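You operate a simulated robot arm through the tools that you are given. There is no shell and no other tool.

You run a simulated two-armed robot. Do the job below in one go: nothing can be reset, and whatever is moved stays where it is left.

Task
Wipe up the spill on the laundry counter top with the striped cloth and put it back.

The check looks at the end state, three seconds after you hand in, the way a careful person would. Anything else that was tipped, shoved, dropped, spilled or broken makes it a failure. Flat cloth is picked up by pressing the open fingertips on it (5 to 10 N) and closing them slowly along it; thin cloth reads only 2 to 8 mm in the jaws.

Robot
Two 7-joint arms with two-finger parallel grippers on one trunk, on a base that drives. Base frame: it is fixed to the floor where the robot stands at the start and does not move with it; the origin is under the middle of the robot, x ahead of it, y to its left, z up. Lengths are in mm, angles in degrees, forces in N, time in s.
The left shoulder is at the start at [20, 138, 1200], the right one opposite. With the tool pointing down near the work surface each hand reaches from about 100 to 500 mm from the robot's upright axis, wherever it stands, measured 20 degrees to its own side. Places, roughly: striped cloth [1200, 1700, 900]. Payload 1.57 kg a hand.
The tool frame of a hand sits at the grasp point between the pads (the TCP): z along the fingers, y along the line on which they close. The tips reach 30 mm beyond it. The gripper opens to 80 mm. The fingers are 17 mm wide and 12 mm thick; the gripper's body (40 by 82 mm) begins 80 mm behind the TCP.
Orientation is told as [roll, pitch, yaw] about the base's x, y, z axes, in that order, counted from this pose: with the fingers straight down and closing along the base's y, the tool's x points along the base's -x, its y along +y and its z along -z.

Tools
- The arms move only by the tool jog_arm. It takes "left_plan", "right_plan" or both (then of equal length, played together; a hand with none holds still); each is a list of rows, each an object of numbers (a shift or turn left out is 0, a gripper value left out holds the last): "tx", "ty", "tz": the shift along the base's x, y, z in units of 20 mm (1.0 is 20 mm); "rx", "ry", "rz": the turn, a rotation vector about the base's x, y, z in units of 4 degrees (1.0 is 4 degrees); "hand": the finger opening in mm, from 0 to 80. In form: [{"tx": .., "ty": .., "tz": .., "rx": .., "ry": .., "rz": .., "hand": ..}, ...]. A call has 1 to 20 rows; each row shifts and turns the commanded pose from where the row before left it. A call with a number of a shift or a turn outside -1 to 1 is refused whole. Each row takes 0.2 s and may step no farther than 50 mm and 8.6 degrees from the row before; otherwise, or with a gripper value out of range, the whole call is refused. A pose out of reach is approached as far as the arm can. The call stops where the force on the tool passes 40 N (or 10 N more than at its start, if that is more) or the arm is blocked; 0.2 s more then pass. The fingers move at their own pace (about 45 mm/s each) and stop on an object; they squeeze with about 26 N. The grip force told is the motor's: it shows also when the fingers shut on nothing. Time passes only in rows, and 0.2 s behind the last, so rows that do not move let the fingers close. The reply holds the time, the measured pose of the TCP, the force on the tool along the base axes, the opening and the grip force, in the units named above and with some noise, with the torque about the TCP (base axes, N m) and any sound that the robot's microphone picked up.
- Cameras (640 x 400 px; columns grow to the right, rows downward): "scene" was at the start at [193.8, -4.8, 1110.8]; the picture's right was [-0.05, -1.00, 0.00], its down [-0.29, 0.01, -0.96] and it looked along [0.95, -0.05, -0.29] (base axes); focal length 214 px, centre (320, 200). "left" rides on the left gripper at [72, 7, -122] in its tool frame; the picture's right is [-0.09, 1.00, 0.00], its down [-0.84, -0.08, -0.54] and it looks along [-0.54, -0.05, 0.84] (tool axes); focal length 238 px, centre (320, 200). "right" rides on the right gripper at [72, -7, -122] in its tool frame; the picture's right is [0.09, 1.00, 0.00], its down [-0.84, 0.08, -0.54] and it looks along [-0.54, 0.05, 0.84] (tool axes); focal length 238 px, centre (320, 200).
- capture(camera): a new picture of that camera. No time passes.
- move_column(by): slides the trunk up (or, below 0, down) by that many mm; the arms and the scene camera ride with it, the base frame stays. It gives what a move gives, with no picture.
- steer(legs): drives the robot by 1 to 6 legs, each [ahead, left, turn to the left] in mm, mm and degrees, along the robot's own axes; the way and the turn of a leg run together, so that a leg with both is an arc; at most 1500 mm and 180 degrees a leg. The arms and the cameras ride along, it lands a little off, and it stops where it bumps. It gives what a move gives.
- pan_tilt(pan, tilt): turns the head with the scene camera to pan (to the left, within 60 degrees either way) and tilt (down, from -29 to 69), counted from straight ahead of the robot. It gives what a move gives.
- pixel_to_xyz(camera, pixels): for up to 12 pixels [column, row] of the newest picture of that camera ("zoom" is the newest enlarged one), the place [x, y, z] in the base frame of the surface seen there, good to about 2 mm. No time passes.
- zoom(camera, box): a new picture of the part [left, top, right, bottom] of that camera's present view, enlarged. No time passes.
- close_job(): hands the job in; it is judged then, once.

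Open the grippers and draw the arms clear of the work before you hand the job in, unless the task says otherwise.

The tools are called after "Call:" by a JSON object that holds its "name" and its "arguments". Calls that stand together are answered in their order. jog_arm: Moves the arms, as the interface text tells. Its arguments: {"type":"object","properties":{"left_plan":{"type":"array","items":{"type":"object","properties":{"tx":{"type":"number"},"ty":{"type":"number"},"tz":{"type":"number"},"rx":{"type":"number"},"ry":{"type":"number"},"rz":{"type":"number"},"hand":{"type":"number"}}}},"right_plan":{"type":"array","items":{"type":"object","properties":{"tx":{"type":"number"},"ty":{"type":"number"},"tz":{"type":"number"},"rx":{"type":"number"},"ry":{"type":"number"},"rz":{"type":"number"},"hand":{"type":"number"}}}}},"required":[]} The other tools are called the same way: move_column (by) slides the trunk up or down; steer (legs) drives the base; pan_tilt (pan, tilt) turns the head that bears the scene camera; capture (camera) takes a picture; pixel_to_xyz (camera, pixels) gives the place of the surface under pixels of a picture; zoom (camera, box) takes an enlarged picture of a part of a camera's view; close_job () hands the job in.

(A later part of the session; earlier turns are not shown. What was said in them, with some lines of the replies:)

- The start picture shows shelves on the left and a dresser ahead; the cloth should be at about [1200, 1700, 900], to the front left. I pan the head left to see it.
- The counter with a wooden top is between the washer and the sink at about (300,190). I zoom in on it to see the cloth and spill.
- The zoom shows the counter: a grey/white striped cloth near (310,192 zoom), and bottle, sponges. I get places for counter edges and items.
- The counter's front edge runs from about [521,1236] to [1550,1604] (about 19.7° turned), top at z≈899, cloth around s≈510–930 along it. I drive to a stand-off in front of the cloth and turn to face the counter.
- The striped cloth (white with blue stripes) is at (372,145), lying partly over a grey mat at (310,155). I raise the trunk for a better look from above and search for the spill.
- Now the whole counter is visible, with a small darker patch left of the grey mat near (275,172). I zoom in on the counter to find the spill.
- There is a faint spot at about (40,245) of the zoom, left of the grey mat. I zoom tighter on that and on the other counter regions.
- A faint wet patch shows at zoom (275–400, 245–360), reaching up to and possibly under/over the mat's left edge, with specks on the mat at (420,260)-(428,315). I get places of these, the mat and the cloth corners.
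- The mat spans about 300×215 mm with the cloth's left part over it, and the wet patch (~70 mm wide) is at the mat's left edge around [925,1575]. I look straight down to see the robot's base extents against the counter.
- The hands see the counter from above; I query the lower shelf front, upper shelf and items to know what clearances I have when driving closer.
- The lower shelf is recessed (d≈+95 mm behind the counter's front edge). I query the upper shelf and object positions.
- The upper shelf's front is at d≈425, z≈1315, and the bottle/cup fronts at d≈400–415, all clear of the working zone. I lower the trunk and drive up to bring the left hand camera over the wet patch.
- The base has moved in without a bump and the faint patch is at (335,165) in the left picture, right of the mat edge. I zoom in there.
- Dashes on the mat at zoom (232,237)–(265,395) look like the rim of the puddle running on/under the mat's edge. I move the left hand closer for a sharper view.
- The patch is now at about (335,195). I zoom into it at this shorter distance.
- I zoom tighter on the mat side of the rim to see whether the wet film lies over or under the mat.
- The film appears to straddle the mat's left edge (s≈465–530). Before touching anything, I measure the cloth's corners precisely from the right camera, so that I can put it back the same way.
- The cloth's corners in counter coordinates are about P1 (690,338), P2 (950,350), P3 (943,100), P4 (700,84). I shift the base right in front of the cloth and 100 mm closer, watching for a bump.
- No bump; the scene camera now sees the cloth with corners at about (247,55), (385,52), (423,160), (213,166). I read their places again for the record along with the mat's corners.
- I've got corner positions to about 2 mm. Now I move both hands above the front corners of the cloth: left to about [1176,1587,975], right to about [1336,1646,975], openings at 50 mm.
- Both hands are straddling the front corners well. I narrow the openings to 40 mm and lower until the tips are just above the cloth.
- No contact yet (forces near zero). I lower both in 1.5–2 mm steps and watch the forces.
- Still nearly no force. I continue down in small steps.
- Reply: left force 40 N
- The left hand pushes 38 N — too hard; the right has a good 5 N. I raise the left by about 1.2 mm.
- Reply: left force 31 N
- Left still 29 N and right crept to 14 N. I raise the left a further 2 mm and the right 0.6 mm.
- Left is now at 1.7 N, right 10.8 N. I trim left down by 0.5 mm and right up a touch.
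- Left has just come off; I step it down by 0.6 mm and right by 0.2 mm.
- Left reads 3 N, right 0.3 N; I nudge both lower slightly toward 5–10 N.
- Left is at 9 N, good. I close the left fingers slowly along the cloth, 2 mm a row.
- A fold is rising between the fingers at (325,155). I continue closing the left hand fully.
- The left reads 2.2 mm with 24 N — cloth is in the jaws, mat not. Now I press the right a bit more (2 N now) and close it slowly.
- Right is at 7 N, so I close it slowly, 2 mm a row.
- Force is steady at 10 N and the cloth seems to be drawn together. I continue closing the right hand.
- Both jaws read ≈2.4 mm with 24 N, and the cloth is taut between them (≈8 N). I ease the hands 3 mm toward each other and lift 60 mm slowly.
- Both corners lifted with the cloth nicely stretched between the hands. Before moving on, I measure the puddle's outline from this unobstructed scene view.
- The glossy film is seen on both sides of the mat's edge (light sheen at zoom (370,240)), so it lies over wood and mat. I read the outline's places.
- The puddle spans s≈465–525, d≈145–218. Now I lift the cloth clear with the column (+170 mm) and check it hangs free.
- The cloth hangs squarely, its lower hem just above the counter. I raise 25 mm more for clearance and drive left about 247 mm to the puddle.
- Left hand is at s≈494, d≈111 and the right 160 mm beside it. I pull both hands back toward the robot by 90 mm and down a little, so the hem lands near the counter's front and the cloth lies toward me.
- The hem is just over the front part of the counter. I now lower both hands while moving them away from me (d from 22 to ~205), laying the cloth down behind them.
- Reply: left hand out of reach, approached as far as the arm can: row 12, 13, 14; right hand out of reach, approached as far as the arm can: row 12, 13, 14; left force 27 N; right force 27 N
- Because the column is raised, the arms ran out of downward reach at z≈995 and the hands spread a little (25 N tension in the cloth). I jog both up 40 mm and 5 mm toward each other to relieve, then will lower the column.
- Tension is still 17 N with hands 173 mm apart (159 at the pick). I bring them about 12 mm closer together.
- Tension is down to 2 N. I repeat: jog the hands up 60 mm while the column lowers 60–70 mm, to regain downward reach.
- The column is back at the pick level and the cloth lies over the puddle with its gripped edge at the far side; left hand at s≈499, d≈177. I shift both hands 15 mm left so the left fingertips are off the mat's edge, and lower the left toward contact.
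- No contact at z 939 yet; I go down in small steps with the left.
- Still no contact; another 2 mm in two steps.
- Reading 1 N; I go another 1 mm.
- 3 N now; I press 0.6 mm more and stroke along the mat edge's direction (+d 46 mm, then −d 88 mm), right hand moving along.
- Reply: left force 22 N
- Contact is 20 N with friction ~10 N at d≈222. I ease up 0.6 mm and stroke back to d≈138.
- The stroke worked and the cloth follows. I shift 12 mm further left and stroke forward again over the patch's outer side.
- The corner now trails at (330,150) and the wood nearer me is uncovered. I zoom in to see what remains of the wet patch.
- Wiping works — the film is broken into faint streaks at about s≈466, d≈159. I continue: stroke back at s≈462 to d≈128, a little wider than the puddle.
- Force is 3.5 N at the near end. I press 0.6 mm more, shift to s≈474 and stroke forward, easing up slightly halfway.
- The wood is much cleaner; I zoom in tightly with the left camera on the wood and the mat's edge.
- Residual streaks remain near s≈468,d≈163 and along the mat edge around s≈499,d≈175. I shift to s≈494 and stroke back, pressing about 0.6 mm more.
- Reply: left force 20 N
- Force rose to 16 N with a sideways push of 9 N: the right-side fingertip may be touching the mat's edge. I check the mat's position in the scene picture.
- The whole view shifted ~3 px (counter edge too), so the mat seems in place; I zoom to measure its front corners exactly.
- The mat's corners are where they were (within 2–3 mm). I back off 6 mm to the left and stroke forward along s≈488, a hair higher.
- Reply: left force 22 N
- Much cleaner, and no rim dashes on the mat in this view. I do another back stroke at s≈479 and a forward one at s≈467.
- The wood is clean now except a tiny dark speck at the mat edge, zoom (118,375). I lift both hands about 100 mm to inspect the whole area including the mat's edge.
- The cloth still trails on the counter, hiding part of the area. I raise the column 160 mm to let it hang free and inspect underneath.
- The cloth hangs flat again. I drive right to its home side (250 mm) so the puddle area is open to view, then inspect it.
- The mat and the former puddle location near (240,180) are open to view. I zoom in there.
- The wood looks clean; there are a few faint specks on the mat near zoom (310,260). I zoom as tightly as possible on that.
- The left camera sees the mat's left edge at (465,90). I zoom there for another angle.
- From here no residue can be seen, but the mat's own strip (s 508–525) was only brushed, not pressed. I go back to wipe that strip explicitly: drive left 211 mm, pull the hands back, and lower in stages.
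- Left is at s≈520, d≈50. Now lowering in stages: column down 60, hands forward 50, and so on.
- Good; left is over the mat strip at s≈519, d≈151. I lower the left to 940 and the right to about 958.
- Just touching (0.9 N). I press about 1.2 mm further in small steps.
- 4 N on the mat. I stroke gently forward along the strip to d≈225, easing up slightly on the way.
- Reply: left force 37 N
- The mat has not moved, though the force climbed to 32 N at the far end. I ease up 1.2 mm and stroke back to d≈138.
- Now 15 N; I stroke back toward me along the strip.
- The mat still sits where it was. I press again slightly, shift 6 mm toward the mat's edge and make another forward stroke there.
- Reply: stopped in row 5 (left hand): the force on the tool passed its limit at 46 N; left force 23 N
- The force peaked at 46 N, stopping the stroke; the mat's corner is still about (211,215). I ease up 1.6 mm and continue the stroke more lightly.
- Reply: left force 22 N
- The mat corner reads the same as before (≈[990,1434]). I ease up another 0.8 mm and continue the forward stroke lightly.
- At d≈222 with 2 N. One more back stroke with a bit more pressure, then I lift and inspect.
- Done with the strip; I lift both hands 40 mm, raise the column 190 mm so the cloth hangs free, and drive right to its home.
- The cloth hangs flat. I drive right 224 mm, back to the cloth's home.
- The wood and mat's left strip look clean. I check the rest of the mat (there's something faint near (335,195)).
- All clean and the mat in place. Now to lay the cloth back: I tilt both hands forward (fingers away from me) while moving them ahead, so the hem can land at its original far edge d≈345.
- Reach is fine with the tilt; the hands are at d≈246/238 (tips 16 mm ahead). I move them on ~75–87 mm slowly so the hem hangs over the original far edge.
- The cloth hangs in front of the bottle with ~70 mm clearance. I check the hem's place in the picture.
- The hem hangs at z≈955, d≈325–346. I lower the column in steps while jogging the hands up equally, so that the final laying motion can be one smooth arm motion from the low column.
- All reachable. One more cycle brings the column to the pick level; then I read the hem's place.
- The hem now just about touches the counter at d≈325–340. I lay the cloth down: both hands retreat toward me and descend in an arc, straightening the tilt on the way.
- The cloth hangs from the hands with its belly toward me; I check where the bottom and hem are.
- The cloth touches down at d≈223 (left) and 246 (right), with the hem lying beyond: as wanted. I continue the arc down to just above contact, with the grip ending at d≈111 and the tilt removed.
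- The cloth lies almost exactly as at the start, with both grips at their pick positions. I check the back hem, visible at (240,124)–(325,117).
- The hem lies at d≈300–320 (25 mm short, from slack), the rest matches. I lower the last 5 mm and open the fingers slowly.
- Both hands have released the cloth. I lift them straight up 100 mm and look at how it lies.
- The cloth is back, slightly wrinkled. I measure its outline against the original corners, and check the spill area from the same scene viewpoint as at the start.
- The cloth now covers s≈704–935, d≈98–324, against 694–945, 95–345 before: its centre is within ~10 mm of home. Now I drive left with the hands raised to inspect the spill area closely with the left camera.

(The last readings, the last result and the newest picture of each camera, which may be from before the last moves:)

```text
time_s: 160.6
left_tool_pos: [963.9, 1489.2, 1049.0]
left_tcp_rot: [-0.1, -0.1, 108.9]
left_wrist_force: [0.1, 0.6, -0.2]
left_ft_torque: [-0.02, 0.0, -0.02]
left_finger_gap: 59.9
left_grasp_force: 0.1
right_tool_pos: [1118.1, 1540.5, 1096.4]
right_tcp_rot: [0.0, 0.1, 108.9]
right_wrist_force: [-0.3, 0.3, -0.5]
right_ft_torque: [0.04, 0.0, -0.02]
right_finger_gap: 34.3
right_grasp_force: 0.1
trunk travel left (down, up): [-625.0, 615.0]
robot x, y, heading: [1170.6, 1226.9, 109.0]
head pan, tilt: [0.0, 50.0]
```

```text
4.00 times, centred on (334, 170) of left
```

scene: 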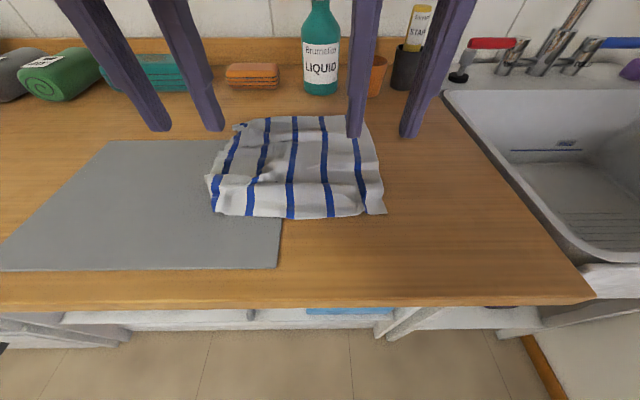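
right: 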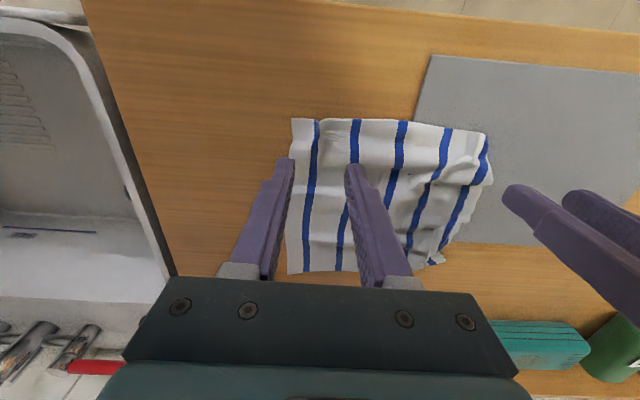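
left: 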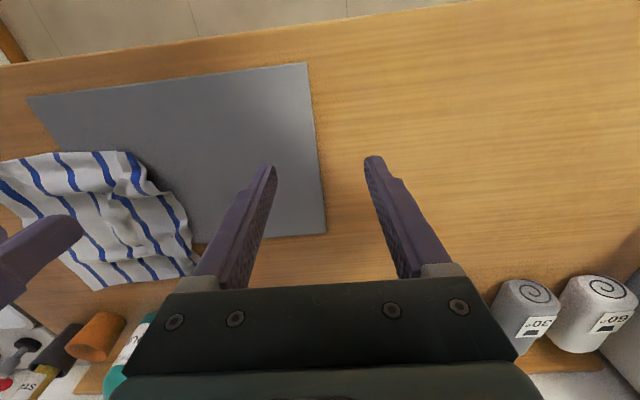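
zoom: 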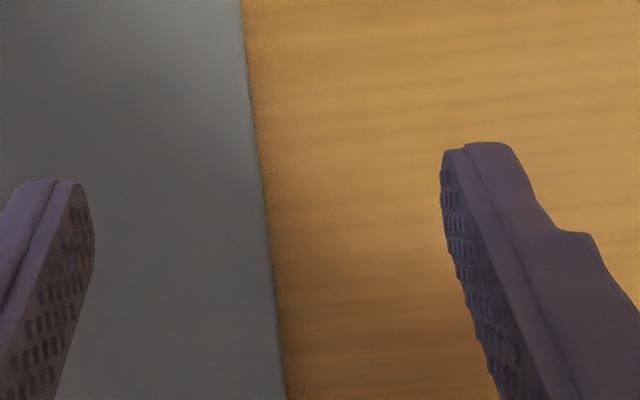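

No dashes or wet outline are seen at the former place near (335,195). I take tighter zooms there to be sure.

Call:
{"name": "zoom", "arguments": {"camera": "left", "box": [290, 150, 370, 200]}}

Call:
{"name": "zoom", "arguments": {"camera": "left", "box": [290, 190, 370, 240]}}

Call:
{"name": "zoom", "arguments": {"camera": "left", "box": [300, 60, 460, 160]}}

```text
8.00 times, centred on (330, 175) of left
```

zoom: 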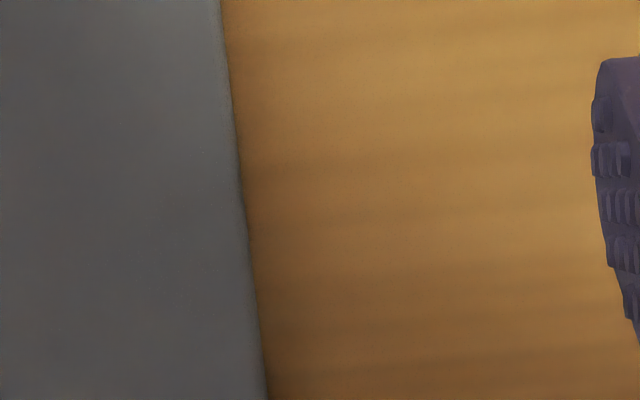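

```text
8.00 times, centred on (330, 215) of left
```

zoom: 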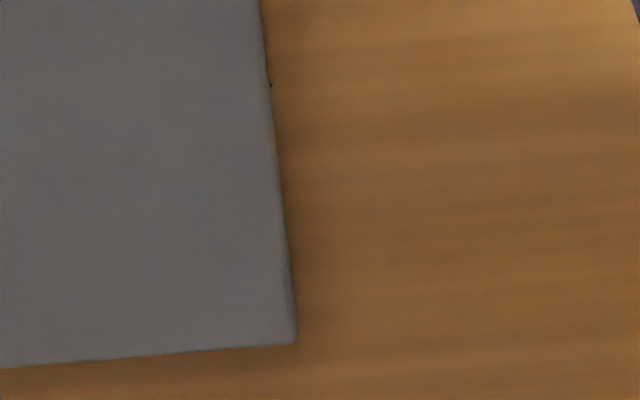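

```text
4.00 times, centred on (380, 110) of left
```

zoom: 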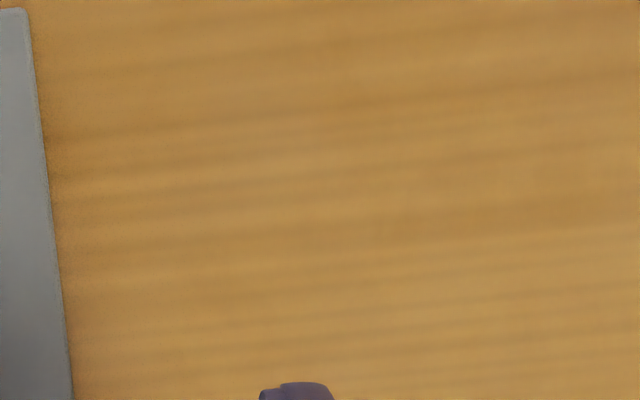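

A tiny dark dot remains at the mat's edge at left-picture (324,201). I zoom in further on it.

Call:
{"name": "zoom", "arguments": {"camera": "left", "box": [312, 190, 344, 210]}}

Call:
{"name": "pixel_to_xyz", "arguments": {"camera": "zoom", "pixels": [[225, 210], [235, 212], [300, 200], [200, 200]]}}

```text
16.00 times, centred on (328, 200) of left
```

zoom: 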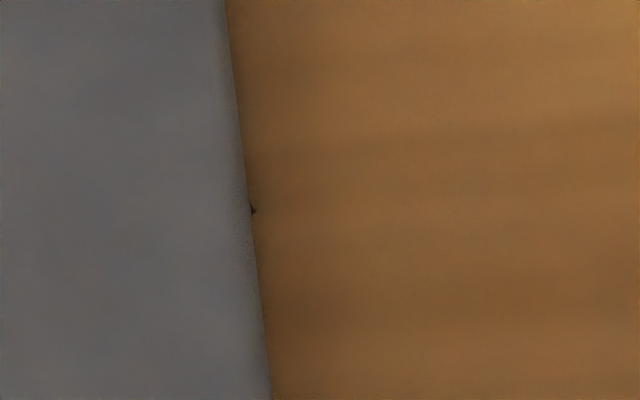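

```text
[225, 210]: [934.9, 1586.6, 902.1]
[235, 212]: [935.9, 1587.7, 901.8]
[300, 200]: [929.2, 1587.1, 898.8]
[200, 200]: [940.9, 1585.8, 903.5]
```

Only one speck (~1 mm) is left at the very foot of the mat's edge; wood and mat tops are clean. I open the grippers, raise the hands, back the base away, and take a last look at everything.

Call:
{"name": "jog_arm", "arguments": {"left_plan": [{"tz": 1, "hand": 80}, {"tz": 1}, {"tz": 1}, {}], "right_plan": [{"tz": 0.5, "hand": 80}, {}, {}, {}]}}

Call:
{"name": "steer", "arguments": {"legs": [[-380, 0, 0], [0, -80, 0]]}}

Call:
{"name": "move_column", "arguments": {"by": 250}}

Call:
{"name": "pan_tilt", "arguments": {"pan": 0, "tilt": 40}}

Call:
{"name": "capture", "arguments": {"camera": "scene"}}

```text
time_s: 161.6
left_tool_pos: [964.1, 1490.0, 1109.6]
left_tcp_rot: [0.0, 0.0, 108.9]
left_wrist_force: [-0.2, 0.3, 0.7]
left_ft_torque: [-0.04, -0.02, -0.03]
left_finger_gap: 80.2
left_grasp_force: 0.1
right_tool_pos: [1119.5, 1538.5, 1105.7]
right_tcp_rot: [0.0, 0.1, 109.0]
right_wrist_force: [-0.3, 0.0, 0.2]
right_ft_torque: [0.0, -0.01, -0.04]
right_finger_gap: 79.8
right_grasp_force: 0.1
trunk travel left (down, up): [-625.0, 615.0]
robot x, y, heading: [1172.8, 1224.8, 109.1]
head pan, tilt: [0.0, 50.0]
```

```text
time_s: 164.8
left_tool_pos: [1170.0, 1136.7, 1109.8]
left_tcp_rot: [0.0, -0.1, 109.1]
left_wrist_force: [1.0, -0.1, 0.1]
left_ft_torque: [-0.03, -0.01, 0.0]
left_finger_gap: 80.2
left_grasp_force: 0.1
right_tool_pos: [1322.3, 1185.6, 1106.1]
right_tcp_rot: [0.1, 0.1, 109.2]
right_wrist_force: [-0.8, 0.7, 0.3]
right_ft_torque: [0.01, 0.04, -0.01]
right_finger_gap: 79.9
right_grasp_force: 0.0
trunk travel left (down, up): [-625.0, 615.0]
robot x, y, heading: [1380.7, 871.0, 109.3]
head pan, tilt: [0.0, 50.0]
```

```text
time_s: 167.4
left_tool_pos: [1169.5, 1134.8, 1360.0]
left_tcp_rot: [0.0, -0.1, 109.1]
left_wrist_force: [0.4, 0.0, 0.1]
left_ft_torque: [0.0, 0.01, -0.01]
left_finger_gap: 80.0
left_grasp_force: 0.1
right_tool_pos: [1323.9, 1185.7, 1355.8]
right_tcp_rot: [0.0, 0.1, 109.2]
right_wrist_force: [-0.2, 1.1, 0.7]
right_ft_torque: [0.0, -0.03, 0.02]
right_finger_gap: 80.1
right_grasp_force: 0.2
trunk travel left (down, up): [-875.0, 365.0]
robot x, y, heading: [1372.2, 871.3, 109.0]
head pan, tilt: [0.0, 50.0]
```

```text
time_s: 168.1
left_tool_pos: [1170.1, 1135.4, 1359.2]
left_tcp_rot: [0.1, 0.0, 109.1]
left_wrist_force: [0.5, 0.8, -0.5]
left_ft_torque: [-0.02, -0.04, 0.01]
left_finger_gap: 79.8
left_grasp_force: 0.1
right_tool_pos: [1322.4, 1185.6, 1356.0]
right_tcp_rot: [0.0, 0.1, 109.2]
right_wrist_force: [-0.1, -0.5, -0.5]
right_ft_torque: [0.02, 0.03, 0.0]
right_finger_gap: 80.0
right_grasp_force: 0.0
trunk travel left (down, up): [-875.0, 365.0]
robot x, y, heading: [1376.1, 870.5, 109.0]
head pan, tilt: [0.0, 40.0]
```

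```text
taken
```

scene: 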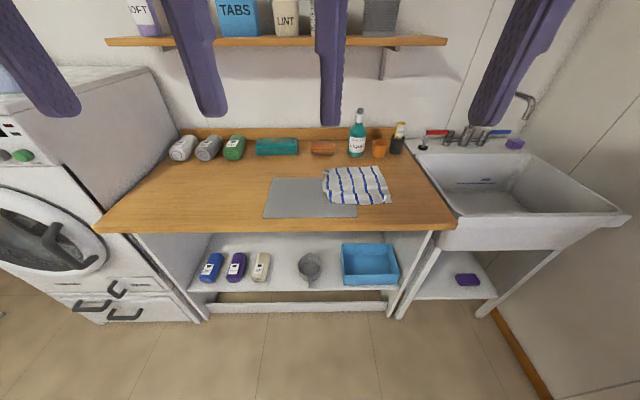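

Everything else is standing in its place. I compare the mat, cloth and neighbours at zoom before handing in.

Call:
{"name": "zoom", "arguments": {"camera": "scene", "box": [240, 110, 440, 235]}}

Call:
{"name": "pixel_to_xyz", "arguments": {"camera": "scene", "pixels": [[274, 180], [265, 215], [355, 214], [325, 172], [380, 168], [390, 200], [329, 203], [357, 185], [356, 150], [379, 150]]}}

```text
3.20 times, centred on (340, 172) of scene
```

zoom: 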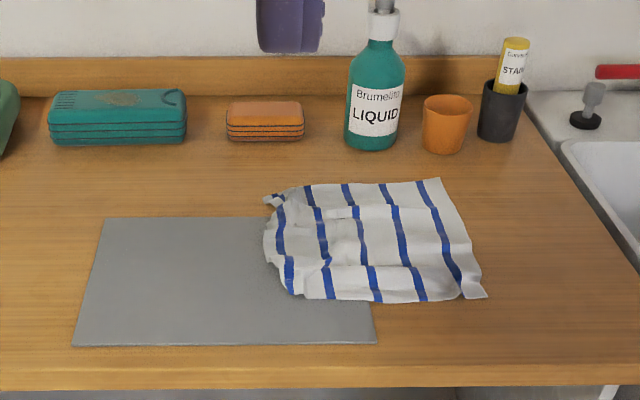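

```text
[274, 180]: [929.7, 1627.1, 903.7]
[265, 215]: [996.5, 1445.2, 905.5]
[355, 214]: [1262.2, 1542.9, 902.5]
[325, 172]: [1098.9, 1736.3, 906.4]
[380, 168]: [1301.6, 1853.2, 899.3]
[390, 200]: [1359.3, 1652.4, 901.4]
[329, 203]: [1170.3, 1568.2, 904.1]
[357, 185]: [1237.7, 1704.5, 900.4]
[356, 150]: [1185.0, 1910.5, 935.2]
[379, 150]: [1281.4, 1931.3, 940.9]
```

The spill is gone from the wood and from the mat's edge. The cloth lies back in its place beside the bottle, and the mat and other items are unmoved. The grippers are open and clear, so I hand in.

Call:
{"name": "close_job", "arguments": {}}

```text
The job is handed in.
```

I wiped the spill off the laundry counter top and the edge of the grey mat it had run onto, and put the striped cloth back where it was. The job is handed in; I have not seen the check's result.

- **Spill:** After wiping, close-up pictures show clean wood and a clean mat surface. One speck of about 1 mm is left at the foot of the mat's left edge. I did not lift the mat, because the film looked to be lying over it rather than under it.
- **Cloth:** It is back on its spot, with its centre within about 10 mm of where it started. It is somewhat wrinkled: the far edge is about 20 to 40 mm short of its old line, and the two left corners are slightly folded.
- **Everything else:** The mat, bottle and cup measure where they were, within a few millimetres, and the other items look undisturbed in the last picture. While wiping at the mat, the left hand's force once peaked at 46 N and that stroke stopped, but the mat did not move.

The grippers are open and the robot is backed away from the counter.
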